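You operate a simulated robot arm through the tools that you are given. There is no shell and no other tool. Be economical: measure what you need, move in short steps, check, and stop when the job is done.

The job below is to be done with a simulated two-armed robot. You get a single attempt, and the scene is never put back.

## Task
Take the black light meter and put it on the harbour print on a cream board. Put the slide holder labelled "M-24" from the perforated top of the suction table on the high shelf of the plate bench and the slide holder that says "R-57" on the top of the freezer lid. Open the yellow rack tray, take the bagged book labelled "E-31" from the top of the low wooden bench and put it on the mesh of the yellow rack tray and shut the tray again. Take the film reel from the shelf under the low wooden bench and put it on the large mill print. Pull the blue wire gate of the roll pegs open. Do these in any order.

The check looks at the end state, three seconds after you hand in, the way a careful person would. Anything else that was tipped, shoved, dropped, spilled or broken makes it a failure. Lids that push on must go on centred and level and be pressed home; caps that screw on are set level and turned clockwise until they are tight.

## Robot
Two 7-joint arms with two-finger parallel grippers on one trunk, on a base that drives. Base frame: it is fixed to the floor where the robot stands at the start and does not move with it; the origin is under the middle of the robot, x ahead of it, y to its left, z up. Lengths are in mm, angles in degrees, forces in N, time in s.
The left shoulder is at the start at [62, 195, 1079], the right one opposite. Places, roughly: bagged book [-1000, 1750, 500]; black light meter [500, 0, 750]; blue wire gate of the roll pegs [1400, 1400, 1300]; film reel [-1000, 2000, 250]; harbour print on a cream board [-1000, -1750, 750]; high shelf of the plate bench (17x48 cm) [880, 1980, 1300]; large mill print [2250, 3750, 750]; mesh of the yellow rack tray [-1100, 0, 400]; slide holder [-1000, -500, 750]; top of the freezer lid [-1300, 2800, 900]; yellow rack tray [-1100, 0, 400]. Payload 1.57 kg a hand.
The tool frame of a hand sits at the grasp point between the pads (the TCP): z along the fingers, y along the line on which they close. The tips reach 30 mm beyond it. Largest opening 110 mm; finger width 24, thickness 12; the body of the gripper, 48 by 112 mm, starts 78 mm behind the TCP.
Orientation is that of the tool frame in the base frame, as [roll, pitch, yaw] about the fixed x, y, z axes, in that order (R = Rz(yaw) Ry(pitch) Rx(roll)). With the fingers straight down and closing along the base's y, the tool's x points along the base's -x, its y along +y and its z along -z.

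## Interface
- The arms move only by the tool servo_tool. It takes "left_plan", "right_plan" or both (then of equal length, played together; a hand with none holds still); each is text: rows parted by semicolons, each of 7 numbers parted by spaces: the turn, a rotation vector about the tool's x, y, z in degrees, then the shift along the tool's x, y, z in mm, then the opening, from 0 (shut) to 1 (fully open). In form: wx wy wz dx dy dz hand; .... A call has 1 to 20 rows; each row shifts and turns the commanded pose from where the row before left it, along the tool's axes as they then stand. Each row takes 0.2 s and may step no farther than 50 mm and 8.6 degrees from the row before; otherwise, or with a gripper value out of range, the whole call is refused. A pose out of reach is approached as far as the arm can. The call stops where the force on the tool passes 40 N (or 10 N more than at its start, if that is more) or the arm is blocked; 0.2 s more then pass. The fingers move at their own pace (about 72 mm/s each) and stop on an object; they squeeze with about 27 N. The grip force told is the motor's: it shows also when the fingers shut on nothing. Time passes only in rows, and 0.2 s behind the last, so rows that do not move let the fingers close. It gives the time, the measured TCP pose, the force on the tool (base axes), the opening and the grip force at its end, in the units of the frame above (readings bear some noise), with the torque about the TCP (base axes, N m) and any sound that the robot's microphone picked up.
- Cameras (640 x 400 px; columns grow to the right, rows downward): "scene" is now at [78.4, -34.7, 1640.8]; the picture's right is [-0.58, -0.81, -0.00], its down [-0.76, 0.54, -0.36] and it looks along [0.29, -0.21, -0.93] (base axes); focal length 214 px, centre (320, 200). "left" rides on the left gripper at [70, -16, -141] in its tool frame; the picture's right is [0.23, 0.97, 0.00], its down [-0.85, 0.20, -0.48] and it looks along [-0.47, 0.11, 0.88] (tool axes); focal length 222 px, centre (320, 200). "right" rides on the right gripper at [70, 16, -141] in its tool frame; the picture's right is [-0.23, 0.97, 0.00], its down [-0.85, -0.20, -0.48] and it looks along [-0.47, -0.11, 0.88] (tool axes); focal length 222 px, centre (320, 200). There is no depth. A picture from a camera that has moved, and an enlarged one, comes with that camera's place and axes in the base frame and with its lens.
- grab_frame(camera): a new picture of that camera. It takes no simulated time.
- lift_body(by): slides the trunk up (or, below 0, down) by that many mm; the arms and the scene camera ride with it, the base frame stays. It gives what a move gives, with no picture.
- steer(legs): drives the robot by 1 to 6 legs, each [ahead, left, turn to the left] in mm, mm and degrees, along the robot's own axes; the way and the turn of a leg run together, so that a leg with both is an arc; at most 1500 mm and 180 degrees a leg. The arms and the cameras ride along, it lands a little off, and it stops where it bumps. It gives what a move gives.
- aim_head(pan, tilt): turns the head with the scene camera to pan (to the left, within 86 degrees either way) and tilt (down, from -29 to 69), counted from straight ahead of the robot. It gives what a move gives.
- inspect(camera, box): a new picture of the part [left, top, right, bottom] of that camera's present view, enlarged. It takes no simulated time.
- close_job(): hands the job in; it is judged then, once.

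Go step by step. Nothing tells you exact positions but the pictures and the camera data: compare them with the known pose of the tool, close in by small moves and look again before you grip or let go. The budget is 196 turns and 184 pictures, counting those below and the enlarged ones. Unless the task says otherwise, let go and move clear before handing in, and close with one line.

The tools are called as a command line: name --argument value ..., lists and objects as JSON in quotes. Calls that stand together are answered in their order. servo_tool: Moves the arms, as the interface text tells. Its arguments: {"type":"object","properties":{"left_plan":{"type":"string"},"right_plan":{"type":"string"}},"required":[]} The other tools are called the same way: lift_body (by) slides the trunk up or down; steer (legs) drives the base; aim_head (pan, tilt) turns the head that bears the scene camera; grab_frame (camera) takes a picture; inspect (camera, box) takes an enlarged picture of a part of a camera's view; close_job () hands the job in.

At the start:

```text
clock: 0.0
left_eef_pos: [444.4, -70.8, 1067.3]
left_tcp_rot: [-180.0, -0.1, 180.0]
left_wrist_force: [-0.2, 1.1, 0.5]
left_ft_torque: [0.0, -0.04, -0.01]
left_finger_gap: 109.8
left_gripper_force: 0.2
right_eef_pos: [318.4, -440.6, 1115.0]
right_tcp_rot: [179.9, -0.1, 179.9]
right_wrist_force: [-0.1, -0.2, 0.3]
right_ft_torque: [-0.01, -0.01, 0.03]
right_finger_gap: 109.8
right_gripper_force: 0.1
trunk travel left (down, up): [-675.0, 315.0]
robot x, y, heading: [-0.1, 2.2, 0.3]
head pan, tilt: [-35.5, 68.8]
```

scene: 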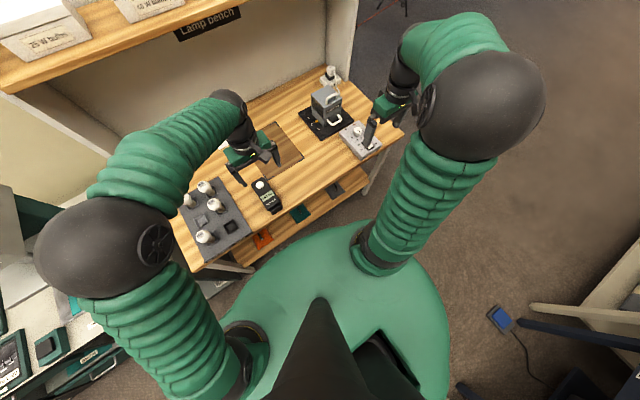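
right: 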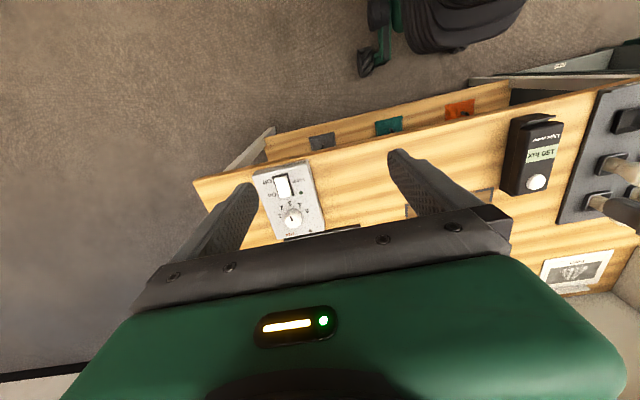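
left: 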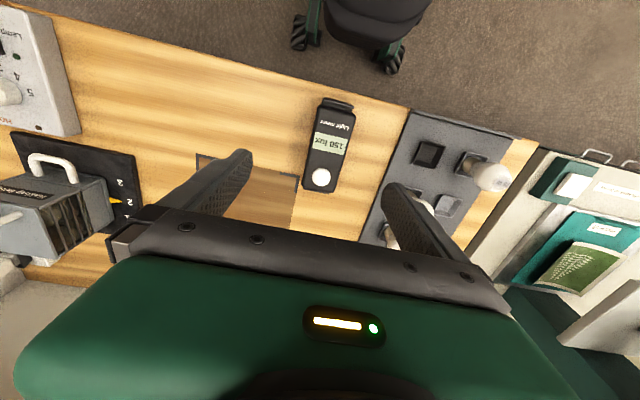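

The light meter sits below the left hand at about [487, -44, 770] with its long axis along x. I'll lower the left hand partway over it and look again.

servo_tool --left_plan "0 0 0 -20 13 0 1;0 0 0 -20 13 0 1;0 0 0 0 0 45 1;0 0 0 0 0 45 1;0 0 0 0 0 45 1;0 0 0 0 0 30 1"

grab_frame --camera "left"

aim_head --pan 0 --tilt 30

grab_frame --camera "scene"

```text
clock: 1.4
left_eef_pos: [484.2, -44.3, 902.1]
left_tcp_rot: [-180.0, 0.0, 180.0]
left_wrist_force: [-0.1, 0.0, -0.1]
left_ft_torque: [0.01, -0.01, -0.03]
left_finger_gap: 110.2
left_gripper_force: 0.1
right_eef_pos: [317.6, -440.5, 1116.7]
right_tcp_rot: [-180.0, 0.0, 180.0]
right_wrist_force: [-0.6, 0.2, -0.5]
right_ft_torque: [-0.01, 0.0, -0.02]
right_finger_gap: 110.2
right_gripper_force: 0.0
trunk travel left (down, up): [-675.0, 315.0]
robot x, y, heading: [-0.4, 3.7, -0.1]
head pan, tilt: [-35.5, 68.8]
```

```text
180 pictures are left
camera left: at [414.0, -60.9, 1042.6], right [-0.23, 0.97, 0.0], down [0.86, 0.2, 0.48], along [0.47, 0.11, -0.88], focal length 222 px, centre (320, 200)
```

left: 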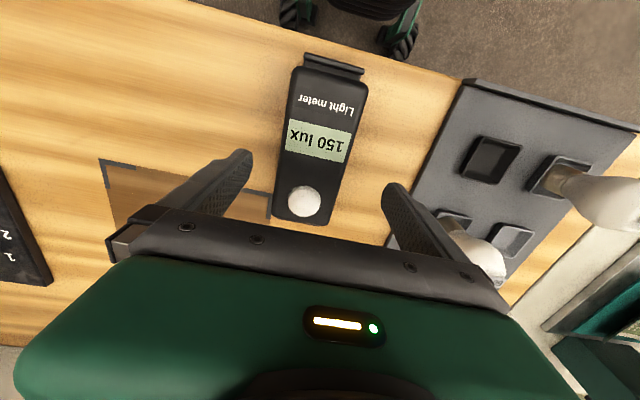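

```text
clock: 2.5
left_eef_pos: [482.4, -43.9, 902.9]
left_tcp_rot: [-179.9, 0.0, 180.0]
left_wrist_force: [1.1, -0.1, -0.7]
left_ft_torque: [0.01, 0.0, -0.01]
left_finger_gap: 110.1
left_gripper_force: 0.1
right_eef_pos: [317.4, -439.6, 1116.7]
right_tcp_rot: [179.9, 0.0, 179.9]
right_wrist_force: [0.1, 0.5, 0.2]
right_ft_torque: [0.02, 0.01, 0.01]
right_finger_gap: 109.8
right_gripper_force: 0.0
trunk travel left (down, up): [-675.0, 315.0]
robot x, y, heading: [-2.4, -1.7, 0.1]
head pan, tilt: [0.0, 30.0]
```

```text
179 pictures are left
camera scene: at [123.8, -2.4, 1692.1], right [0.0, -1.0, 0.0], down [-0.5, 0.0, -0.86], along [0.86, 0.0, -0.5], focal length 214 px, centre (320, 200)
```

scene: 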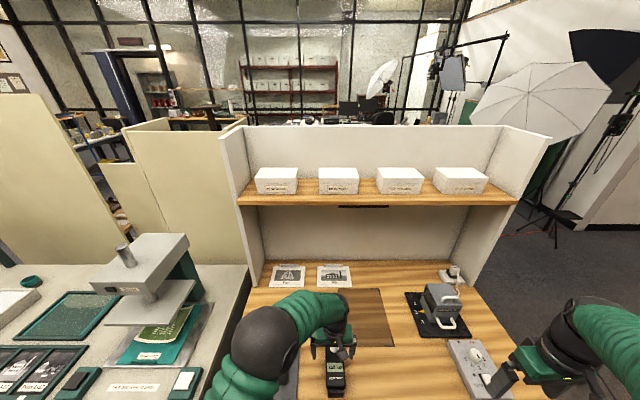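

Left hand is well aligned over the meter. Lowering and gripping gently.

servo_tool --left_plan "0 0 0 10 0 30 1;0 0 0 0 0 40 1;0 0 0 0 0 30 1;0 0 0 0 0 10 1;0 0 0 0 0 0 1"

grab_frame --camera "left"

```text
clock: 3.1
left_eef_pos: [472.6, -43.8, 830.4]
left_tcp_rot: [-179.8, 0.1, 180.0]
left_wrist_force: [0.0, -0.6, 0.7]
left_ft_torque: [0.02, -0.04, -0.02]
left_finger_gap: 109.7
left_gripper_force: 0.1
right_eef_pos: [314.6, -436.9, 1116.9]
right_tcp_rot: [180.0, 0.0, -180.0]
right_wrist_force: [-1.4, -0.4, 0.3]
right_ft_torque: [0.0, -0.01, -0.01]
right_finger_gap: 110.1
right_gripper_force: 0.0
trunk travel left (down, up): [-675.0, 315.0]
robot x, y, heading: [-4.3, 0.5, -0.0]
head pan, tilt: [0.0, 30.0]
stopped in row 3 (left hand): the force on the tool passed its limit at 192 N (the readings are from after the stop); the commanded pose is now the measured one
```

```text
178 pictures are left
camera left: at [402.0, -60.1, 970.5], right [-0.23, 0.97, 0.0], down [0.86, 0.2, 0.48], along [0.47, 0.11, -0.88], focal length 222 px, centre (320, 200)
```

left: 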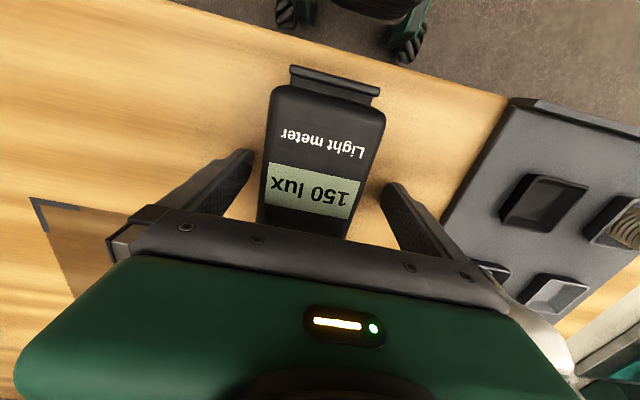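

The tips touched the table (its top must be about z = 800). The meter lies between the fingers, so I'll raise 4 mm, shift 6 mm and grip.

servo_tool --left_plan "0 0 0 0 -6 -4 1;0 0 0 0 0 0 0.3;0 0 0 0 0 0 0.3;0 0 0 0 0 0 0.3;0 0 0 0 0 0 0.3;0 0 0 0 0 0 0.3"

grab_frame --camera "left"

```text
clock: 4.5
left_eef_pos: [474.1, -50.1, 834.2]
left_tcp_rot: [-179.9, 0.0, -179.9]
left_wrist_force: [-0.2, 0.1, 7.0]
left_ft_torque: [0.01, 0.24, -0.04]
left_finger_gap: 61.8
left_gripper_force: 27.1
right_eef_pos: [316.3, -438.6, 1116.9]
right_tcp_rot: [180.0, -0.1, -180.0]
right_wrist_force: [-0.5, 0.2, 0.4]
right_ft_torque: [0.0, -0.04, -0.01]
right_finger_gap: 110.1
right_gripper_force: 0.0
trunk travel left (down, up): [-675.0, 315.0]
robot x, y, heading: [2.6, 2.0, 0.1]
head pan, tilt: [0.0, 30.0]
```

```text
177 pictures are left
camera left: at [403.2, -66.9, 974.4], right [-0.23, 0.97, 0.0], down [0.86, 0.2, 0.48], along [0.47, 0.11, -0.88], focal length 222 px, centre (320, 200)
```

left: 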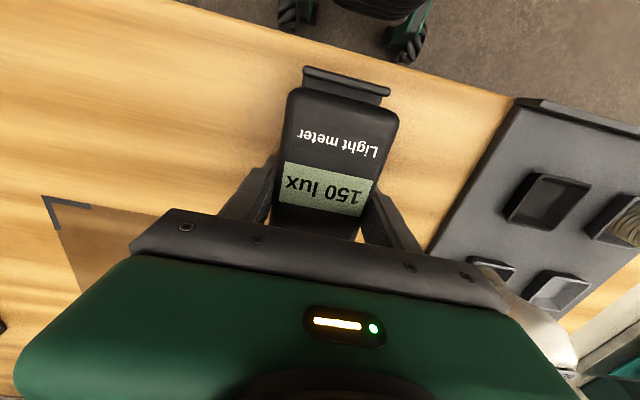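

Gripped (61.8 mm). Lifting the meter and looking around to learn the floor plan.

servo_tool --left_plan "0 0 0 0 0 -20 0.3;0 0 0 0 0 -40 0.3;0 0 0 0 0 -45 0.3;0 0 0 0 0 -45 0.3;0 0 0 0 0 -45 0.3;0 0 0 30 30 -20 0.3;0 0 0 30 30 0 0.3;0 0 0 30 35 0 0.3;0 0 0 10 35 0 0.3"

aim_head --pan -80 --tilt 25

grab_frame --camera "scene"

aim_head --pan 80 --tilt 25

grab_frame --camera "scene"

```text
clock: 6.5
left_eef_pos: [373.2, 83.0, 1049.3]
left_tcp_rot: [-179.9, -0.2, 179.9]
left_wrist_force: [-0.2, 0.0, -2.4]
left_ft_torque: [0.0, 0.0, -0.02]
left_finger_gap: 61.8
left_gripper_force: 27.2
right_eef_pos: [316.3, -436.2, 1116.5]
right_tcp_rot: [-179.9, 0.1, 179.9]
right_wrist_force: [0.2, 0.3, -0.7]
right_ft_torque: [0.0, -0.01, -0.01]
right_finger_gap: 110.1
right_gripper_force: 0.0
trunk travel left (down, up): [-675.0, 315.0]
robot x, y, heading: [0.2, 2.2, -0.1]
head pan, tilt: [0.0, 30.0]
```

```text
clock: 8.1
left_eef_pos: [373.2, 80.3, 1048.8]
left_tcp_rot: [-180.0, 0.0, 180.0]
left_wrist_force: [-0.4, -0.3, -0.6]
left_ft_torque: [0.0, -0.01, -0.02]
left_finger_gap: 61.9
left_gripper_force: 27.2
right_eef_pos: [317.7, -438.6, 1117.4]
right_tcp_rot: [-180.0, 0.0, -180.0]
right_wrist_force: [-1.0, 0.3, 0.6]
right_ft_torque: [0.01, -0.03, -0.03]
right_finger_gap: 110.1
right_gripper_force: 0.0
trunk travel left (down, up): [-675.0, 315.0]
robot x, y, heading: [1.7, 2.2, 0.2]
head pan, tilt: [-80.0, 25.0]
```

```text
176 pictures are left
camera scene: at [48.9, -92.1, 1700.2], right [-0.98, -0.17, 0.0], down [-0.08, 0.42, -0.91], along [0.16, -0.89, -0.42], focal length 214 px, centre (320, 200)
```

scene: 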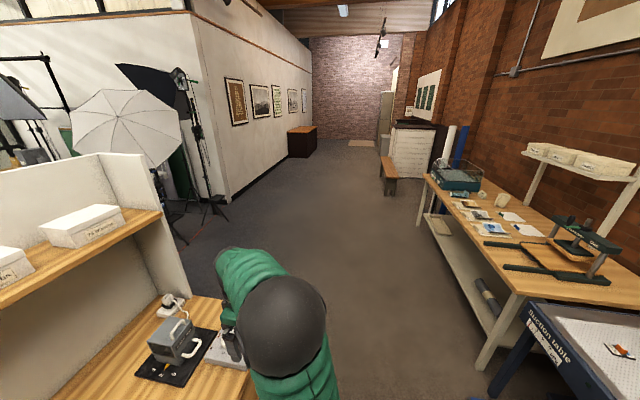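

```text
clock: 10.5
left_eef_pos: [373.6, 79.7, 1048.4]
left_tcp_rot: [180.0, -0.1, -179.9]
left_wrist_force: [0.0, -0.3, -1.7]
left_ft_torque: [0.02, 0.03, 0.0]
left_finger_gap: 61.9
left_gripper_force: 27.0
right_eef_pos: [317.4, -438.8, 1118.0]
right_tcp_rot: [180.0, -0.1, 180.0]
right_wrist_force: [-0.4, -1.1, -0.2]
right_ft_torque: [-0.01, 0.0, 0.01]
right_finger_gap: 110.0
right_gripper_force: 0.0
trunk travel left (down, up): [-675.0, 315.0]
robot x, y, heading: [-2.9, 1.6, -0.1]
head pan, tilt: [80.0, 25.0]
```

```text
175 pictures are left
camera scene: at [48.7, 89.5, 1700.4], right [0.98, -0.17, 0.0], down [-0.07, -0.42, -0.91], along [0.16, 0.89, -0.42], focal length 214 px, centre (320, 200)
```

scene: 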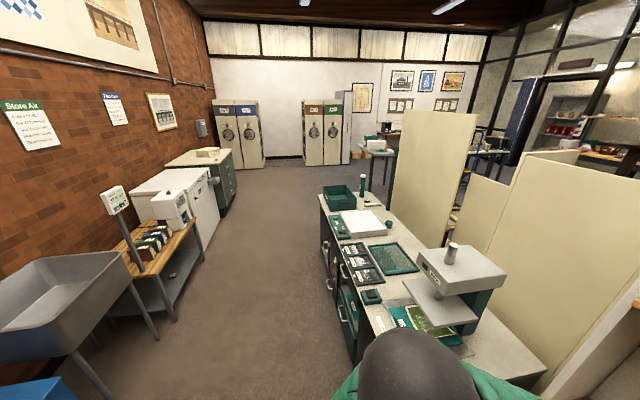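

Clear aisle to the right. I'll back off, turn right, and drive along the aisle to the mounting bench, then look.

steer --legs '[[-150, 0, 0], [0, 0, -90], [1500, 0, 0], [230, 0, 0]]'

aim_head --pan -80 --tilt 35

grab_frame --camera "scene"

```text
clock: 24.1
left_eef_pos: [-90.8, -2098.1, 1050.5]
left_tcp_rot: [179.9, 0.0, 89.3]
left_wrist_force: [0.4, 0.4, -1.6]
left_ft_torque: [0.0, -0.03, 0.0]
left_finger_gap: 61.7
left_gripper_force: 27.1
right_eef_pos: [-609.2, -2035.1, 1116.9]
right_tcp_rot: [-180.0, 0.1, 89.4]
right_wrist_force: [0.5, 0.1, -0.1]
right_ft_torque: [-0.02, 0.02, 0.01]
right_finger_gap: 110.1
right_gripper_force: 0.1
trunk travel left (down, up): [-675.0, 315.0]
robot x, y, heading: [-165.5, -1725.1, -90.6]
head pan, tilt: [80.0, 25.0]
```

```text
clock: 26.6
left_eef_pos: [-90.1, -2099.5, 1048.6]
left_tcp_rot: [-180.0, -0.1, 89.3]
left_wrist_force: [-0.2, 0.0, -1.7]
left_ft_torque: [0.0, 0.01, 0.01]
left_finger_gap: 61.8
left_gripper_force: 27.1
right_eef_pos: [-609.0, -2038.4, 1116.7]
right_tcp_rot: [180.0, 0.0, 89.4]
right_wrist_force: [0.5, 0.3, 0.2]
right_ft_torque: [-0.03, 0.0, 0.01]
right_finger_gap: 110.1
right_gripper_force: 0.2
trunk travel left (down, up): [-675.0, 315.0]
robot x, y, heading: [-169.5, -1724.9, -90.5]
head pan, tilt: [-80.0, 35.0]
```

```text
174 pictures are left
camera scene: at [-256.1, -1772.2, 1684.5], right [-0.16, 0.99, 0.0], down [0.57, 0.1, -0.82], along [-0.81, -0.13, -0.57], focal length 214 px, centre (320, 200)
```

scene: 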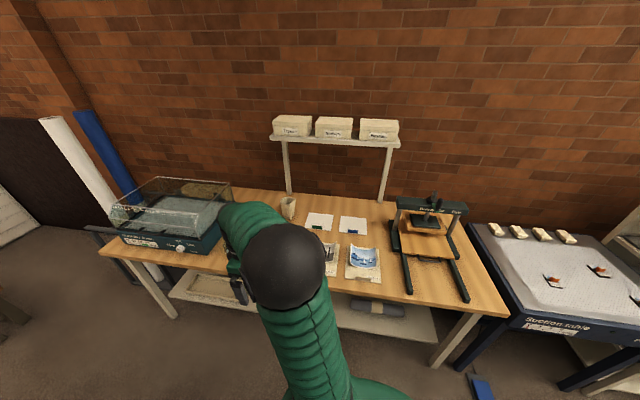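

inspect --camera "scene" --box '[270, 190, 430, 290]'

grab_frame --camera "right"

```text
4.00 times, centred on (350, 240) of scene
camera zoom: at [-256.1, -1772.2, 1684.5], right [-0.16, 0.99, 0.0], down [0.57, 0.1, -0.82], along [-0.81, -0.13, -0.57], focal length 858 px, centre (200, 40)
```

zoom: 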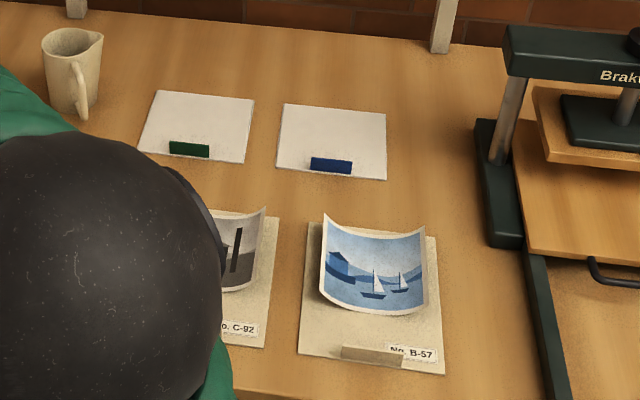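

```text
172 pictures are left
camera right: at [-592.1, -1968.3, 1258.9], right [0.97, -0.24, 0.0], down [-0.21, -0.85, 0.48], along [-0.11, -0.46, -0.88], focal length 222 px, centre (320, 200)
```

right: 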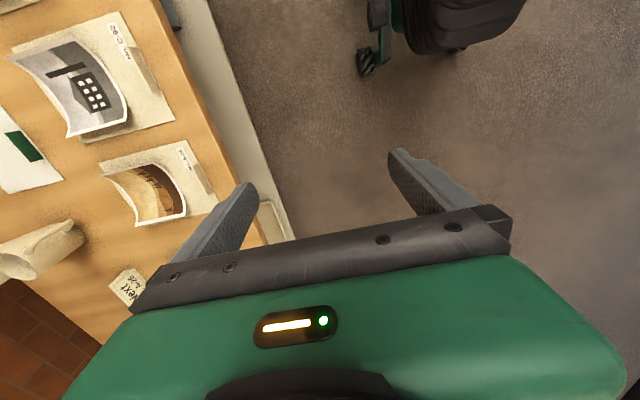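

The harbour print (B-57, boats) lies at about [-1036, -1662] and it's curled. I'll turn to face the bench and come nearer.

steer --legs '[[0, 0, -89.5], [150, -130, 0]]'

aim_head --pan 0 --tilt 50

grab_frame --camera "scene"

grab_frame --camera "left"

```text
clock: 31.9
left_eef_pos: [-688.8, -1679.2, 1050.0]
left_tcp_rot: [-179.9, 0.0, 0.3]
left_wrist_force: [-0.5, 0.8, -1.4]
left_ft_torque: [0.0, -0.04, 0.0]
left_finger_gap: 61.6
left_gripper_force: 26.8
right_eef_pos: [-634.4, -1160.5, 1117.2]
right_tcp_rot: [-179.8, 0.2, 0.2]
right_wrist_force: [-0.5, 0.4, 0.7]
right_ft_torque: [-0.01, -0.02, 0.03]
right_finger_gap: 110.1
right_gripper_force: 0.0
trunk travel left (down, up): [-675.0, 315.0]
robot x, y, heading: [-317.2, -1592.9, -179.9]
head pan, tilt: [-80.0, 35.0]
```

```text
clock: 33.5
left_eef_pos: [-691.7, -1676.9, 1048.3]
left_tcp_rot: [-179.9, -0.1, 0.2]
left_wrist_force: [0.6, -0.5, -2.0]
left_ft_torque: [-0.01, -0.02, -0.01]
left_finger_gap: 61.8
left_gripper_force: 26.9
right_eef_pos: [-635.1, -1157.3, 1117.0]
right_tcp_rot: [180.0, -0.1, 0.1]
right_wrist_force: [0.4, -0.5, -0.6]
right_ft_torque: [0.0, -0.01, 0.02]
right_finger_gap: 110.0
right_gripper_force: 0.0
trunk travel left (down, up): [-675.0, 315.0]
robot x, y, heading: [-317.5, -1596.1, -180.0]
head pan, tilt: [0.0, 50.0]
```

```text
171 pictures are left
camera scene: at [-428.0, -1593.5, 1662.7], right [0.0, 1.0, 0.0], down [0.77, 0.0, -0.64], along [-0.64, 0.0, -0.77], focal length 214 px, centre (320, 200)
```

scene: 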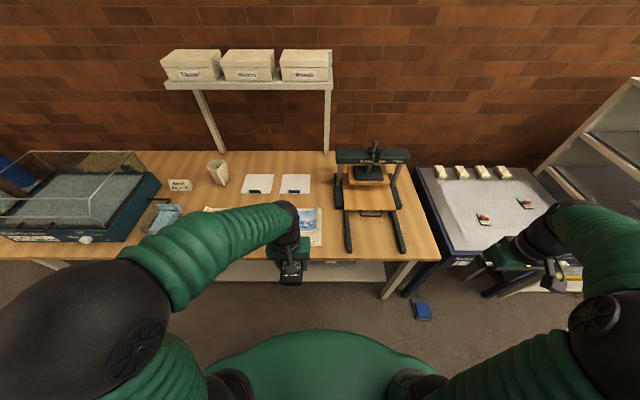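

```text
170 pictures are left
camera left: at [-622.2, -1660.4, 1189.2], right [0.23, -0.97, 0.0], down [-0.86, -0.2, 0.48], along [-0.46, -0.11, -0.88], focal length 222 px, centre (320, 200)
```

left: 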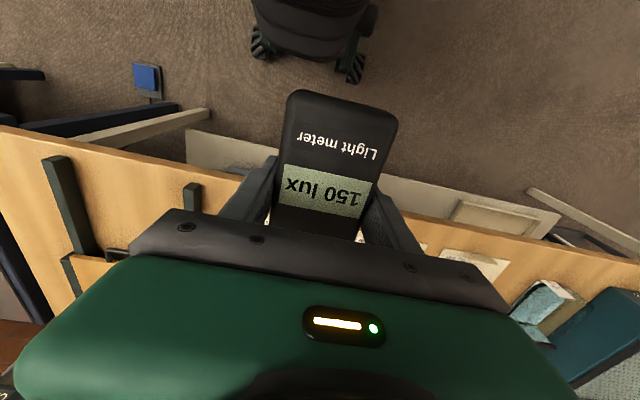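

Bench top appears to be at about z ≈ 875 and the print at [-960, -1672]. I'll drive 70 mm nearer, extend the left hand over it at height, and look.

steer --legs '[[70, 0, 0]]'

servo_tool --left_plan "0 0 0 -40 0 0 0.3;0 0 0 -40 0 0 0.3;0 0 0 -40 0 0 0.3;0 0 0 -40 0 0 0.3"

grab_frame --camera "left"

inspect --camera "scene" --box '[200, 130, 420, 268]'

```text
clock: 34.5
left_eef_pos: [-756.3, -1676.8, 1051.8]
left_tcp_rot: [180.0, 0.2, 0.3]
left_wrist_force: [0.1, 0.5, -1.8]
left_ft_torque: [0.04, 0.05, 0.02]
left_finger_gap: 61.9
left_gripper_force: 26.5
right_eef_pos: [-700.9, -1158.6, 1119.4]
right_tcp_rot: [-179.9, 0.3, 0.3]
right_wrist_force: [0.3, 0.5, -0.8]
right_ft_torque: [0.02, 0.06, 0.0]
right_finger_gap: 110.0
right_gripper_force: 0.0
trunk travel left (down, up): [-675.0, 315.0]
robot x, y, heading: [-389.7, -1596.8, -179.9]
head pan, tilt: [0.0, 50.0]
```

```text
clock: 35.5
left_eef_pos: [-924.6, -1677.3, 1047.5]
left_tcp_rot: [179.9, -0.3, 0.2]
left_wrist_force: [-0.2, -1.0, -1.8]
left_ft_torque: [-0.03, -0.04, -0.01]
left_finger_gap: 61.6
left_gripper_force: 26.8
right_eef_pos: [-708.8, -1157.3, 1116.7]
right_tcp_rot: [180.0, -0.2, 0.2]
right_wrist_force: [-0.7, 0.1, -0.1]
right_ft_torque: [0.0, -0.01, -0.01]
right_finger_gap: 110.1
right_gripper_force: 0.0
trunk travel left (down, up): [-675.0, 315.0]
robot x, y, heading: [-386.6, -1596.5, -180.0]
head pan, tilt: [0.0, 50.0]
```

```text
169 pictures are left
camera left: at [-855.0, -1661.7, 1188.4], right [0.23, -0.97, 0.0], down [-0.86, -0.2, 0.48], along [-0.46, -0.11, -0.88], focal length 222 px, centre (320, 200)
```

left: 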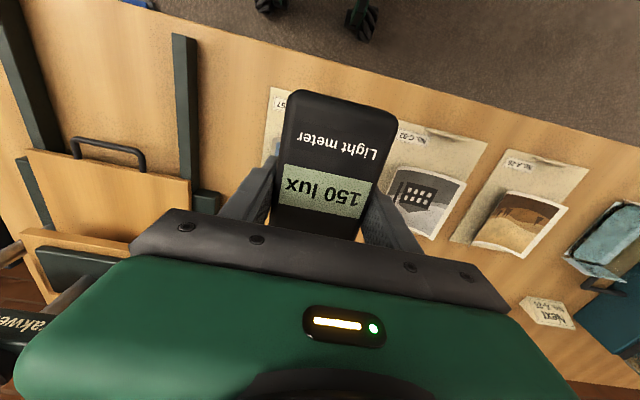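

```text
2.90 times, centred on (310, 199) of scene
camera zoom: at [-502.0, -1593.6, 1662.4], right [0.0, 1.0, 0.0], down [0.77, 0.0, -0.64], along [-0.64, 0.0, -0.77], focal length 622 px, centre (349, 203)
```

zoom: 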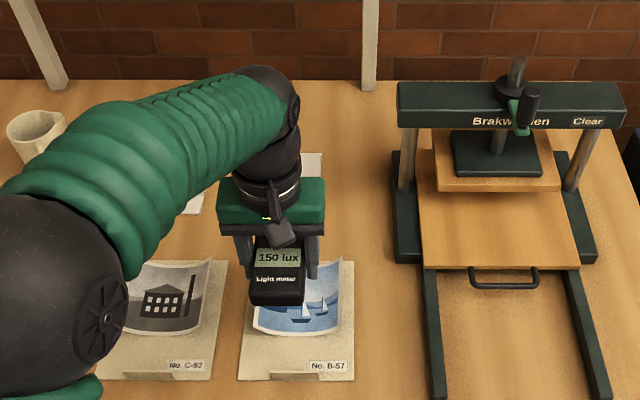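

Print centre ≈ [-972, -1667]. Moving above it and lowering to just above the expected contact.

servo_tool --left_plan "0 0 0 -45 -10 0 0.3;0 0 0 0 0 45 0.3;0 0 0 0 0 40 0.3;0 0 0 0 0 15 0.3"

grab_frame --camera "left"

inspect --camera "scene" --box '[240, 160, 400, 260]'

```text
clock: 36.5
left_eef_pos: [-967.3, -1667.3, 946.0]
left_tcp_rot: [-180.0, -0.2, 0.2]
left_wrist_force: [-0.3, -0.8, -1.9]
left_ft_torque: [0.0, -0.01, 0.01]
left_finger_gap: 61.7
left_gripper_force: 27.0
right_eef_pos: [-707.7, -1158.2, 1116.5]
right_tcp_rot: [180.0, -0.1, 0.2]
right_wrist_force: [-0.3, 0.2, 0.6]
right_ft_torque: [0.02, -0.01, -0.01]
right_finger_gap: 110.2
right_gripper_force: 0.1
trunk travel left (down, up): [-675.0, 315.0]
robot x, y, heading: [-386.8, -1596.1, -179.9]
head pan, tilt: [0.0, 50.0]
```

```text
167 pictures are left
camera left: at [-898.1, -1651.0, 1087.6], right [0.23, -0.97, 0.0], down [-0.86, -0.2, 0.48], along [-0.46, -0.11, -0.88], focal length 222 px, centre (320, 200)
```

left: 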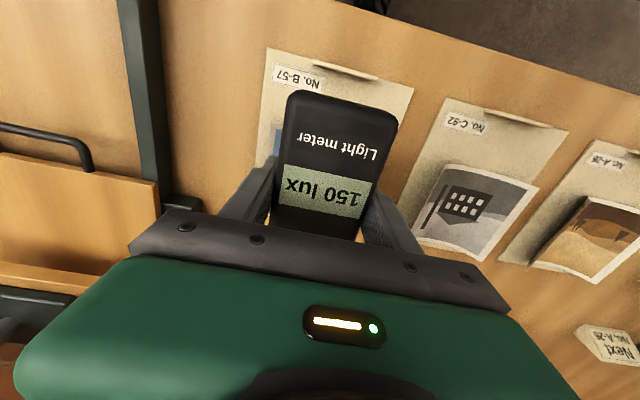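

```text
4.00 times, centred on (320, 210) of scene
camera zoom: at [-500.1, -1593.9, 1662.6], right [0.0, 1.0, 0.0], down [0.77, 0.0, -0.64], along [-0.64, 0.0, -0.77], focal length 858 px, centre (320, 160)
```

zoom: 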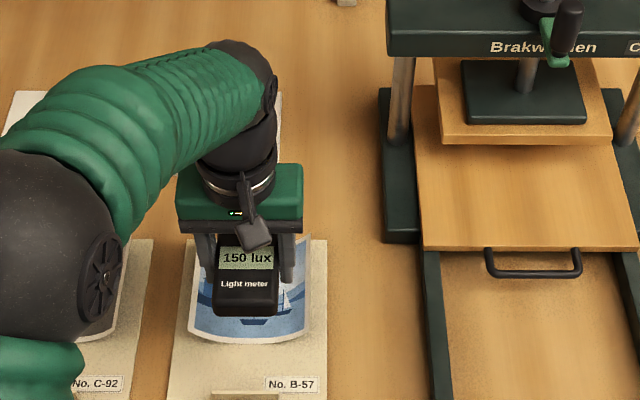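

servo_tool --left_plan "0 0 0 -4 0 10 0.3;0 0 0 0 0 8 0.3;0 0 0 0 0 5 0.3;0 0 0 0 0 4 0.3;0 0 0 0 0 0 0.3"

inspect --camera "scene" --box '[240, 160, 400, 260]'

```text
clock: 37.7
left_eef_pos: [-970.2, -1668.2, 921.2]
left_tcp_rot: [-180.0, -0.2, 0.2]
left_wrist_force: [-0.5, -0.2, -2.0]
left_ft_torque: [0.0, 0.02, -0.01]
left_finger_gap: 61.9
left_gripper_force: 27.2
right_eef_pos: [-705.8, -1158.4, 1116.7]
right_tcp_rot: [180.0, -0.1, 0.2]
right_wrist_force: [-0.3, 0.3, 0.2]
right_ft_torque: [-0.01, 0.01, 0.04]
right_finger_gap: 109.8
right_gripper_force: 0.1
trunk travel left (down, up): [-675.0, 315.0]
robot x, y, heading: [-386.9, -1593.4, -179.9]
head pan, tilt: [0.0, 50.0]
```

```text
4.00 times, centred on (320, 210) of scene
camera zoom: at [-499.2, -1593.4, 1662.7], right [0.0, 1.0, 0.0], down [0.77, 0.0, -0.64], along [-0.64, 0.0, -0.77], focal length 858 px, centre (320, 160)
```

zoom: 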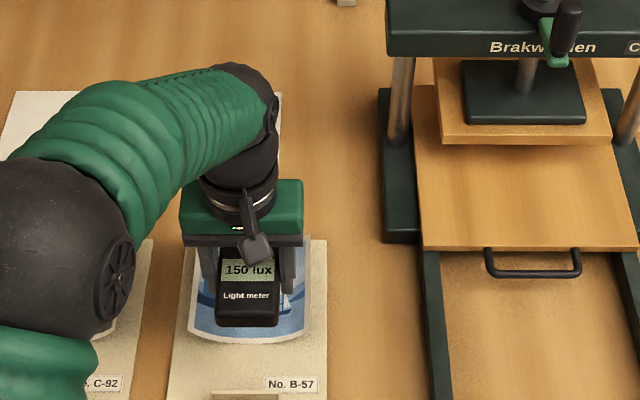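

Close to the board but no contact force yet; continuing down in small steps.

servo_tool --left_plan "0 0 0 0 0 3 0.3;0 0 0 0 0 3 0.3;0 0 0 0 0 0 0.3;0 0 0 0 0 0 0.3"

```text
clock: 38.7
left_eef_pos: [-970.6, -1666.5, 914.6]
left_tcp_rot: [180.0, -0.1, 0.1]
left_wrist_force: [0.9, 0.0, -2.1]
left_ft_torque: [0.0, -0.04, 0.02]
left_finger_gap: 61.8
left_gripper_force: 26.7
right_eef_pos: [-705.8, -1158.3, 1116.8]
right_tcp_rot: [180.0, -0.1, 0.3]
right_wrist_force: [0.7, 0.4, -0.4]
right_ft_torque: [0.01, 0.0, -0.01]
right_finger_gap: 109.9
right_gripper_force: 0.0
trunk travel left (down, up): [-675.0, 315.0]
robot x, y, heading: [-388.9, -1594.1, -179.8]
head pan, tilt: [0.0, 50.0]
```

servo_tool --left_plan "0 0 0 0 0 3 0.3;0 0 0 0 0 3 0.3;0 0 0 0 0 0 0.3;0 0 0 0 0 0 0.3"

inspect --camera "scene" --box '[260, 190, 340, 240]'

```text
clock: 39.7
left_eef_pos: [-969.2, -1667.6, 908.2]
left_tcp_rot: [179.9, 0.0, 0.3]
left_wrist_force: [0.3, -0.6, -1.4]
left_ft_torque: [0.03, -0.02, 0.04]
left_finger_gap: 61.9
left_gripper_force: 27.2
right_eef_pos: [-706.4, -1158.1, 1116.6]
right_tcp_rot: [179.9, -0.1, 0.2]
right_wrist_force: [-0.1, -0.4, -0.1]
right_ft_torque: [0.01, 0.02, 0.02]
right_finger_gap: 109.9
right_gripper_force: 0.0
trunk travel left (down, up): [-675.0, 315.0]
robot x, y, heading: [-386.0, -1597.7, -180.0]
head pan, tilt: [0.0, 50.0]
```

```text
8.00 times, centred on (300, 215) of scene
camera zoom: at [-499.0, -1593.4, 1662.7], right [0.0, 1.0, 0.0], down [0.77, 0.0, -0.64], along [-0.64, 0.0, -0.77], focal length 1716 px, centre (480, 80)
```

zoom: 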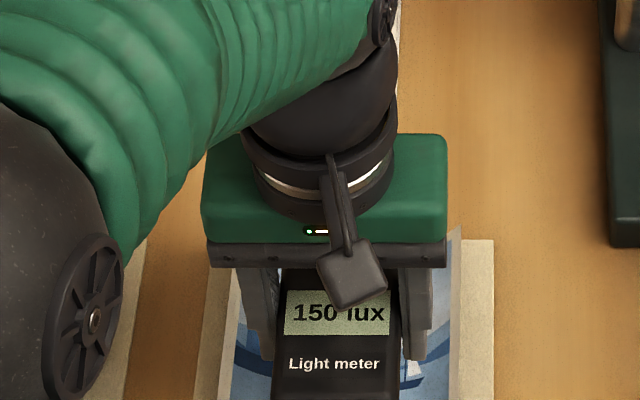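

servo_tool --left_plan "0 0 0 0 0 3 0.3;0 0 0 0 0 3 0.3;0 0 0 0 0 3 0.3;0 0 0 0 0 0 0.3;0 0 0 0 0 0 0.3"

inspect --camera "scene" --box '[250, 195, 350, 257]'

```text
clock: 40.9
left_eef_pos: [-970.6, -1666.6, 900.5]
left_tcp_rot: [-179.9, -0.2, 0.2]
left_wrist_force: [-0.3, 0.4, -2.3]
left_ft_torque: [-0.02, 0.02, 0.01]
left_finger_gap: 62.0
left_gripper_force: 27.0
right_eef_pos: [-706.6, -1157.6, 1116.6]
right_tcp_rot: [180.0, -0.1, 0.2]
right_wrist_force: [-0.3, -0.6, 0.3]
right_ft_torque: [-0.03, -0.01, 0.04]
right_finger_gap: 110.1
right_gripper_force: 0.0
trunk travel left (down, up): [-675.0, 315.0]
robot x, y, heading: [-386.5, -1592.7, -179.5]
head pan, tilt: [0.0, 50.0]
```

```text
6.40 times, centred on (300, 226) of scene
camera zoom: at [-499.1, -1593.4, 1662.7], right [0.0, 1.0, 0.0], down [0.77, 0.0, -0.64], along [-0.64, 0.0, -0.77], focal length 1373 px, centre (448, 34)
```

zoom: 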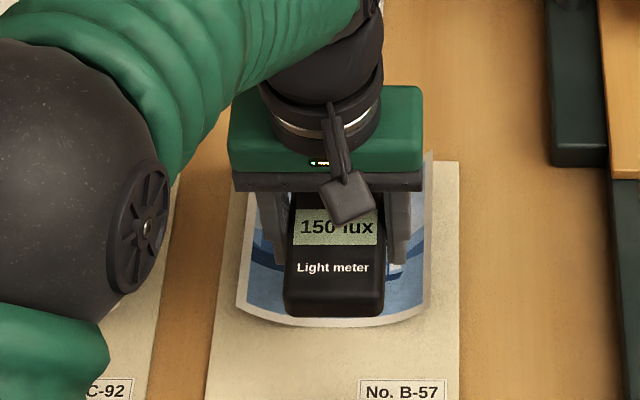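

servo_tool --left_plan "0 0 0 -12 0 0 0.3;0 0 0 0 0 3 0.3;0 0 0 0 0 3 0.3;0 0 0 0 0 3 0.3;0 0 0 0 0 0 0.3;0 0 0 0 0 0 0.3"

grab_frame --camera "left"

```text
clock: 42.3
left_eef_pos: [-982.1, -1667.7, 891.7]
left_tcp_rot: [180.0, -0.2, 0.2]
left_wrist_force: [-0.4, 0.9, -1.3]
left_ft_torque: [-0.01, 0.02, -0.02]
left_finger_gap: 61.9
left_gripper_force: 26.9
right_eef_pos: [-705.7, -1158.4, 1117.2]
right_tcp_rot: [-180.0, -0.2, 0.2]
right_wrist_force: [-0.1, -0.1, -0.2]
right_ft_torque: [-0.01, 0.0, 0.01]
right_finger_gap: 110.1
right_gripper_force: 0.1
trunk travel left (down, up): [-675.0, 315.0]
robot x, y, heading: [-391.3, -1597.2, -179.8]
head pan, tilt: [0.0, 50.0]
```

```text
162 pictures are left
camera left: at [-912.8, -1651.1, 1031.9], right [0.23, -0.97, 0.0], down [-0.86, -0.2, 0.48], along [-0.46, -0.11, -0.88], focal length 222 px, centre (320, 200)
```

left: 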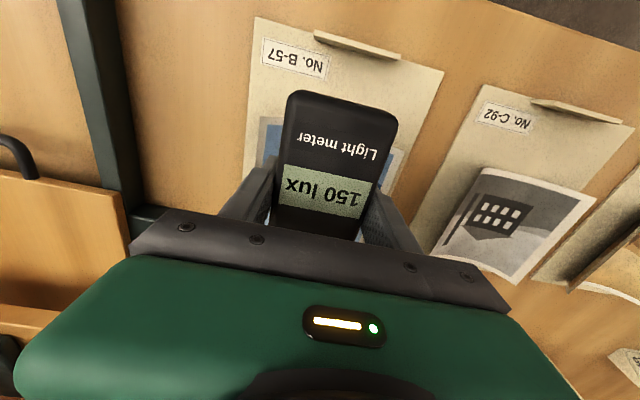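

Tracking the board corner shows the bench top really is about z = 800, so the print centre is nearer [-1025, -1669]. Shifting and lowering.

servo_tool --left_plan "0 0 0 -40 0 0 0.3;0 0 0 0 0 15 0.3;0 0 0 0 0 12 0.3;0 0 0 0 0 5 0.3;0 0 0 0 0 0 0.3"

grab_frame --camera "left"

inspect --camera "scene" --box '[250, 195, 350, 257]'

```text
clock: 43.5
left_eef_pos: [-1021.9, -1668.4, 859.2]
left_tcp_rot: [-180.0, -0.1, 0.0]
left_wrist_force: [0.3, 0.4, -1.4]
left_ft_torque: [0.02, -0.04, 0.03]
left_finger_gap: 61.7
left_gripper_force: 26.7
right_eef_pos: [-705.5, -1158.0, 1115.7]
right_tcp_rot: [-179.9, 0.0, 0.1]
right_wrist_force: [1.0, -0.6, 0.8]
right_ft_torque: [-0.05, 0.03, 0.02]
right_finger_gap: 109.9
right_gripper_force: 0.0
trunk travel left (down, up): [-675.0, 315.0]
robot x, y, heading: [-389.7, -1593.4, -179.8]
head pan, tilt: [0.0, 50.0]
```

```text
161 pictures are left
camera left: at [-952.9, -1651.1, 999.6], right [0.23, -0.97, 0.0], down [-0.86, -0.2, 0.48], along [-0.46, -0.11, -0.88], focal length 222 px, centre (320, 200)
```

left: 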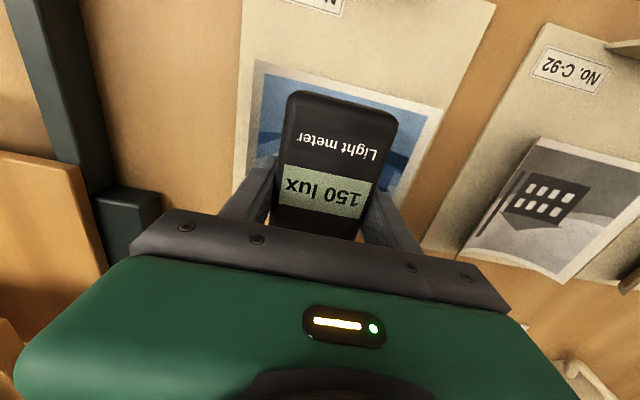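

```text
6.40 times, centred on (300, 226) of scene
camera zoom: at [-499.1, -1593.4, 1662.7], right [0.0, 1.0, 0.0], down [0.77, 0.0, -0.64], along [-0.64, 0.0, -0.77], focal length 1373 px, centre (448, 34)
```

zoom: 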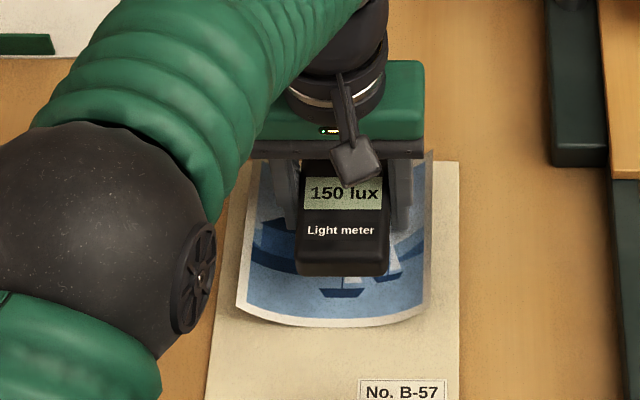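

servo_tool --left_plan "0 0 0 12 4 0 0.3;0 0 0 0 0 8 0.3;0 0 0 0 0 5 0.3;0 0 0 0 0 4 0.3;0 0 0 0 0 3 0.3;0 0 0 0 0 0 0.3"

grab_frame --camera "left"

```text
clock: 44.9
left_eef_pos: [-1010.4, -1670.9, 839.3]
left_tcp_rot: [180.0, 0.0, 0.3]
left_wrist_force: [-0.4, 0.1, -0.9]
left_ft_torque: [-0.02, 0.01, 0.0]
left_finger_gap: 61.8
left_gripper_force: 26.9
right_eef_pos: [-707.4, -1157.8, 1117.2]
right_tcp_rot: [180.0, -0.2, 0.1]
right_wrist_force: [0.1, 0.1, 0.3]
right_ft_torque: [0.01, -0.03, -0.01]
right_finger_gap: 110.2
right_gripper_force: 0.1
trunk travel left (down, up): [-675.0, 315.0]
robot x, y, heading: [-391.2, -1592.5, -179.9]
head pan, tilt: [0.0, 50.0]
```

```text
159 pictures are left
camera left: at [-940.7, -1654.8, 979.5], right [0.23, -0.97, 0.0], down [-0.86, -0.2, 0.48], along [-0.46, -0.11, -0.88], focal length 222 px, centre (320, 200)
```

left: 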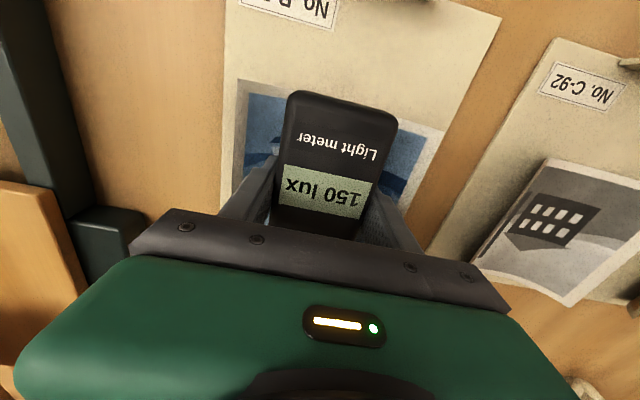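

servo_tool --left_plan "0 0 0 0 0 2 0.3;0 0 0 0 0 2 0.3;0 0 0 0 0 0 0.3;0 0 0 0 0 0 0.3"

```text
clock: 45.9
left_eef_pos: [-1010.6, -1672.2, 835.6]
left_tcp_rot: [179.9, -0.2, 0.3]
left_wrist_force: [-0.6, -0.8, -2.2]
left_ft_torque: [-0.01, -0.01, -0.02]
left_finger_gap: 62.0
left_gripper_force: 27.4
right_eef_pos: [-706.9, -1157.6, 1117.0]
right_tcp_rot: [180.0, -0.1, 0.2]
right_wrist_force: [0.1, 0.0, -0.2]
right_ft_torque: [-0.04, 0.01, -0.04]
right_finger_gap: 109.8
right_gripper_force: 0.0
trunk travel left (down, up): [-675.0, 315.0]
robot x, y, heading: [-388.3, -1593.9, -179.6]
head pan, tilt: [0.0, 50.0]
```

servo_tool --left_plan "0 0 0 0 0 2 0.3;0 0 0 0 0 2 0.3;0 0 0 0 0 2 0.3;0 0 0 0 0 0 0.3;0 0 0 0 0 0 0.3"

inspect --camera "scene" --box '[250, 195, 350, 257]'

```text
clock: 47.1
left_eef_pos: [-1008.8, -1670.1, 833.7]
left_tcp_rot: [180.0, 0.4, 0.2]
left_wrist_force: [-5.9, -2.1, 34.4]
left_ft_torque: [-0.15, -0.03, -0.1]
left_finger_gap: 61.9
left_gripper_force: 26.9
right_eef_pos: [-703.7, -1158.4, 1118.3]
right_tcp_rot: [179.9, 0.2, 0.3]
right_wrist_force: [-0.7, 0.8, 0.4]
right_ft_torque: [-0.01, -0.01, 0.02]
right_finger_gap: 110.0
right_gripper_force: 0.1
trunk travel left (down, up): [-675.0, 315.0]
robot x, y, heading: [-390.2, -1595.9, -179.7]
head pan, tilt: [0.0, 50.0]
```

```text
6.40 times, centred on (300, 226) of scene
camera zoom: at [-492.1, -1593.2, 1663.6], right [0.0, 1.0, 0.0], down [0.76, 0.0, -0.64], along [-0.64, 0.0, -0.76], focal length 1373 px, centre (448, 34)
```

zoom: 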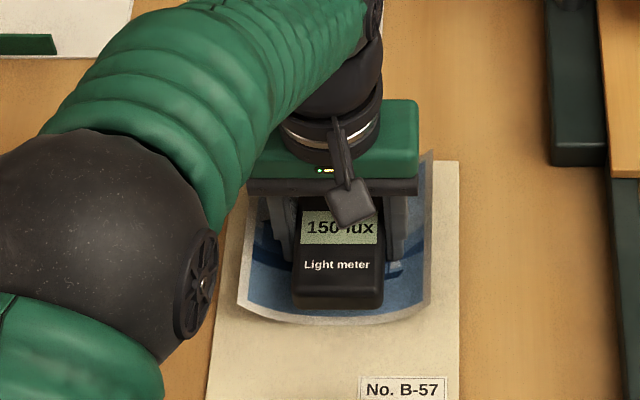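

Contact. Easing up slightly, opening, rising straight up.

servo_tool --left_plan "0 0 0 0 0 -2 0.3;0 0 0 0 0 0 0.75;0 0 0 0 0 0 0.75;0 0 0 0 0 0 0.75;0 0 0 0 0 -10 0.75;0 0 0 0 0 -40 0.75;0 0 0 0 0 -45 0.75;0 0 0 0 0 -45 0.75;0 0 0 0 0 -45 0.75;0 0 0 45 0 -15 0.75;0 0 0 45 0 0 0.75;0 0 0 45 0 0 0.75"

inspect --camera "scene" --box '[220, 160, 380, 260]'

aim_head --pan -60 --tilt 40

grab_frame --camera "scene"

```text
clock: 49.7
left_eef_pos: [-874.8, -1670.2, 1031.9]
left_tcp_rot: [179.9, 0.1, 0.2]
left_wrist_force: [-0.7, -0.4, -0.6]
left_ft_torque: [-0.01, -0.05, 0.01]
left_finger_gap: 82.5
left_gripper_force: 0.1
right_eef_pos: [-705.8, -1157.8, 1116.5]
right_tcp_rot: [179.9, -0.1, 0.2]
right_wrist_force: [0.9, -0.4, 0.4]
right_ft_torque: [-0.02, 0.02, -0.03]
right_finger_gap: 110.0
right_gripper_force: 0.0
trunk travel left (down, up): [-675.0, 315.0]
robot x, y, heading: [-389.3, -1596.7, -180.0]
head pan, tilt: [0.0, 50.0]
```

```text
4.00 times, centred on (300, 210) of scene
camera zoom: at [-496.1, -1592.7, 1662.9], right [0.0, 1.0, 0.0], down [0.77, 0.0, -0.64], along [-0.64, 0.0, -0.77], focal length 858 px, centre (400, 160)
```

zoom: 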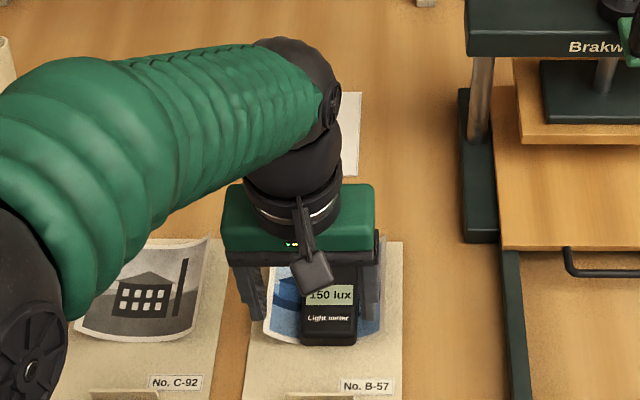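

```text
clock: 51.0
left_eef_pos: [-878.3, -1670.2, 1031.5]
left_tcp_rot: [180.0, -0.1, 0.2]
left_wrist_force: [-0.1, -0.9, 0.5]
left_ft_torque: [0.0, 0.0, 0.02]
left_finger_gap: 82.5
left_gripper_force: 0.0
right_eef_pos: [-705.2, -1157.6, 1115.6]
right_tcp_rot: [180.0, 0.0, 0.1]
right_wrist_force: [-0.5, -0.4, -0.6]
right_ft_torque: [-0.02, -0.01, 0.02]
right_finger_gap: 109.7
right_gripper_force: 0.0
trunk travel left (down, up): [-675.0, 315.0]
robot x, y, heading: [-388.8, -1594.6, -179.7]
head pan, tilt: [-60.0, 40.0]
```

```text
156 pictures are left
camera scene: at [-463.8, -1519.7, 1676.9], right [0.86, 0.5, 0.0], down [0.33, -0.56, -0.76], along [-0.38, 0.66, -0.64], focal length 214 px, centre (320, 200)
```

scene: 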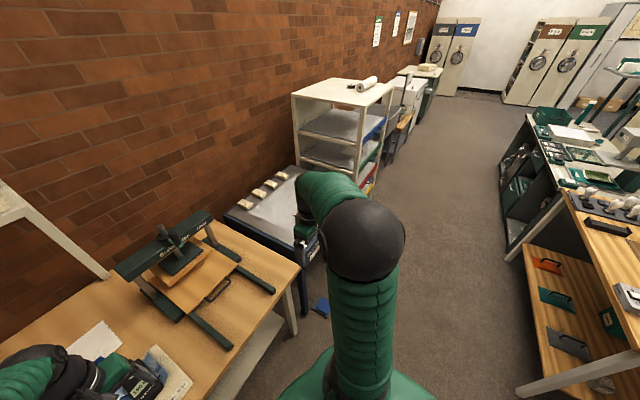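

Meter is placed on the print. Now back off and slide right along the wall to the suction table.

steer --legs '[[-200, 0, 0], [0, -1050, 0]]'

aim_head --pan 0 --tilt 45

grab_frame --camera "scene"

```text
clock: 57.5
left_eef_pos: [-684.0, -640.3, 1031.4]
left_tcp_rot: [-180.0, -0.1, 0.7]
left_wrist_force: [0.4, -0.7, -0.6]
left_ft_torque: [-0.03, 0.01, 0.0]
left_finger_gap: 82.7
left_gripper_force: 0.3
right_eef_pos: [-519.3, -124.2, 1117.4]
right_tcp_rot: [-179.9, -0.1, 0.7]
right_wrist_force: [-0.3, 0.4, 0.0]
right_ft_torque: [0.03, -0.01, -0.02]
right_finger_gap: 110.0
right_gripper_force: 0.2
trunk travel left (down, up): [-675.0, 315.0]
robot x, y, heading: [-197.2, -557.3, -179.3]
head pan, tilt: [-60.0, 40.0]
```

```text
clock: 58.8
left_eef_pos: [-684.5, -635.5, 1032.0]
left_tcp_rot: [180.0, -0.1, 0.8]
left_wrist_force: [-0.6, 0.6, -0.3]
left_ft_torque: [0.0, 0.02, -0.01]
left_finger_gap: 82.5
left_gripper_force: 0.1
right_eef_pos: [-519.5, -121.1, 1117.1]
right_tcp_rot: [179.9, 0.0, 0.7]
right_wrist_force: [-0.4, 0.1, 0.1]
right_ft_torque: [-0.01, 0.01, -0.03]
right_finger_gap: 109.9
right_gripper_force: 0.1
trunk travel left (down, up): [-675.0, 315.0]
robot x, y, heading: [-197.7, -558.7, -179.3]
head pan, tilt: [0.0, 45.0]
```

```text
155 pictures are left
camera scene: at [-312.3, -556.3, 1669.7], right [-0.01, 1.0, 0.0], down [0.71, 0.01, -0.71], along [-0.71, -0.01, -0.71], focal length 214 px, centre (320, 200)
```

scene: 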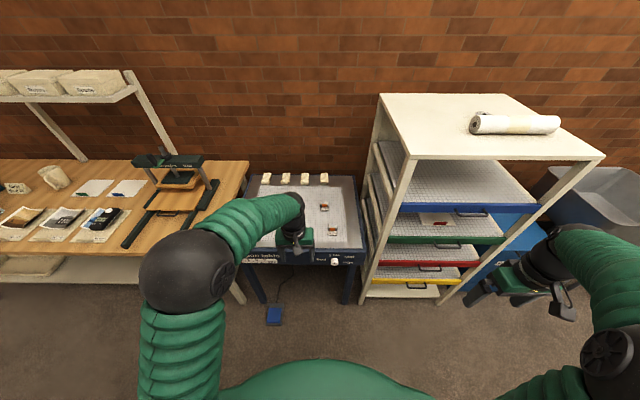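

inspect --camera "scene" --box '[240, 160, 380, 270]'

inspect --camera "scene" --box '[340, 180, 500, 310]'

grab_frame --camera "right"

```text
3.64 times, centred on (310, 215) of scene
camera zoom: at [-312.3, -556.3, 1669.7], right [-0.01, 1.0, 0.0], down [0.71, 0.01, -0.71], along [-0.71, -0.01, -0.71], focal length 780 px, centre (356, 146)
```

zoom: 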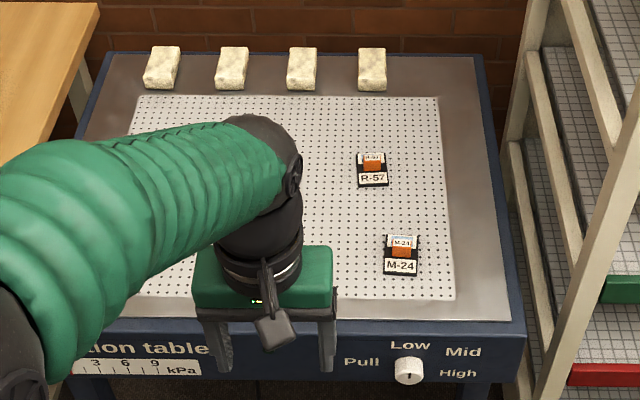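

```text
3.08 times, centred on (420, 245) of scene
camera zoom: at [-312.3, -556.3, 1669.7], right [-0.01, 1.0, 0.0], down [0.71, 0.01, -0.71], along [-0.71, -0.01, -0.71], focal length 660 px, centre (12, 62)
```

zoom: 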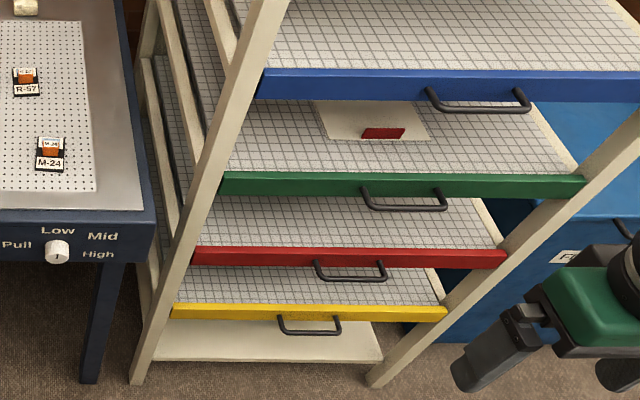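

```text
152 pictures are left
camera right: at [-449.1, -137.7, 1259.0], right [-0.21, -0.98, 0.0], down [-0.86, 0.19, 0.48], along [-0.47, 0.1, -0.88], focal length 222 px, centre (320, 200)
```

right: 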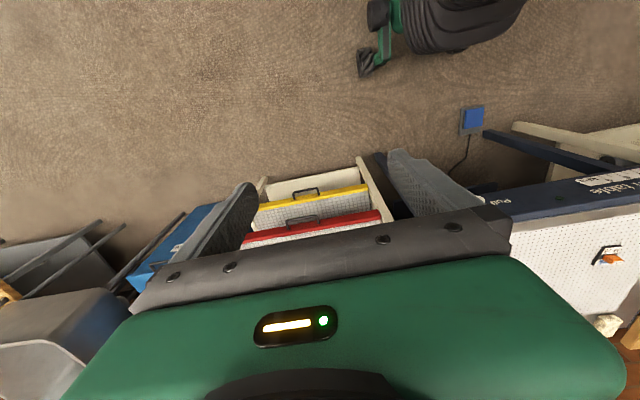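

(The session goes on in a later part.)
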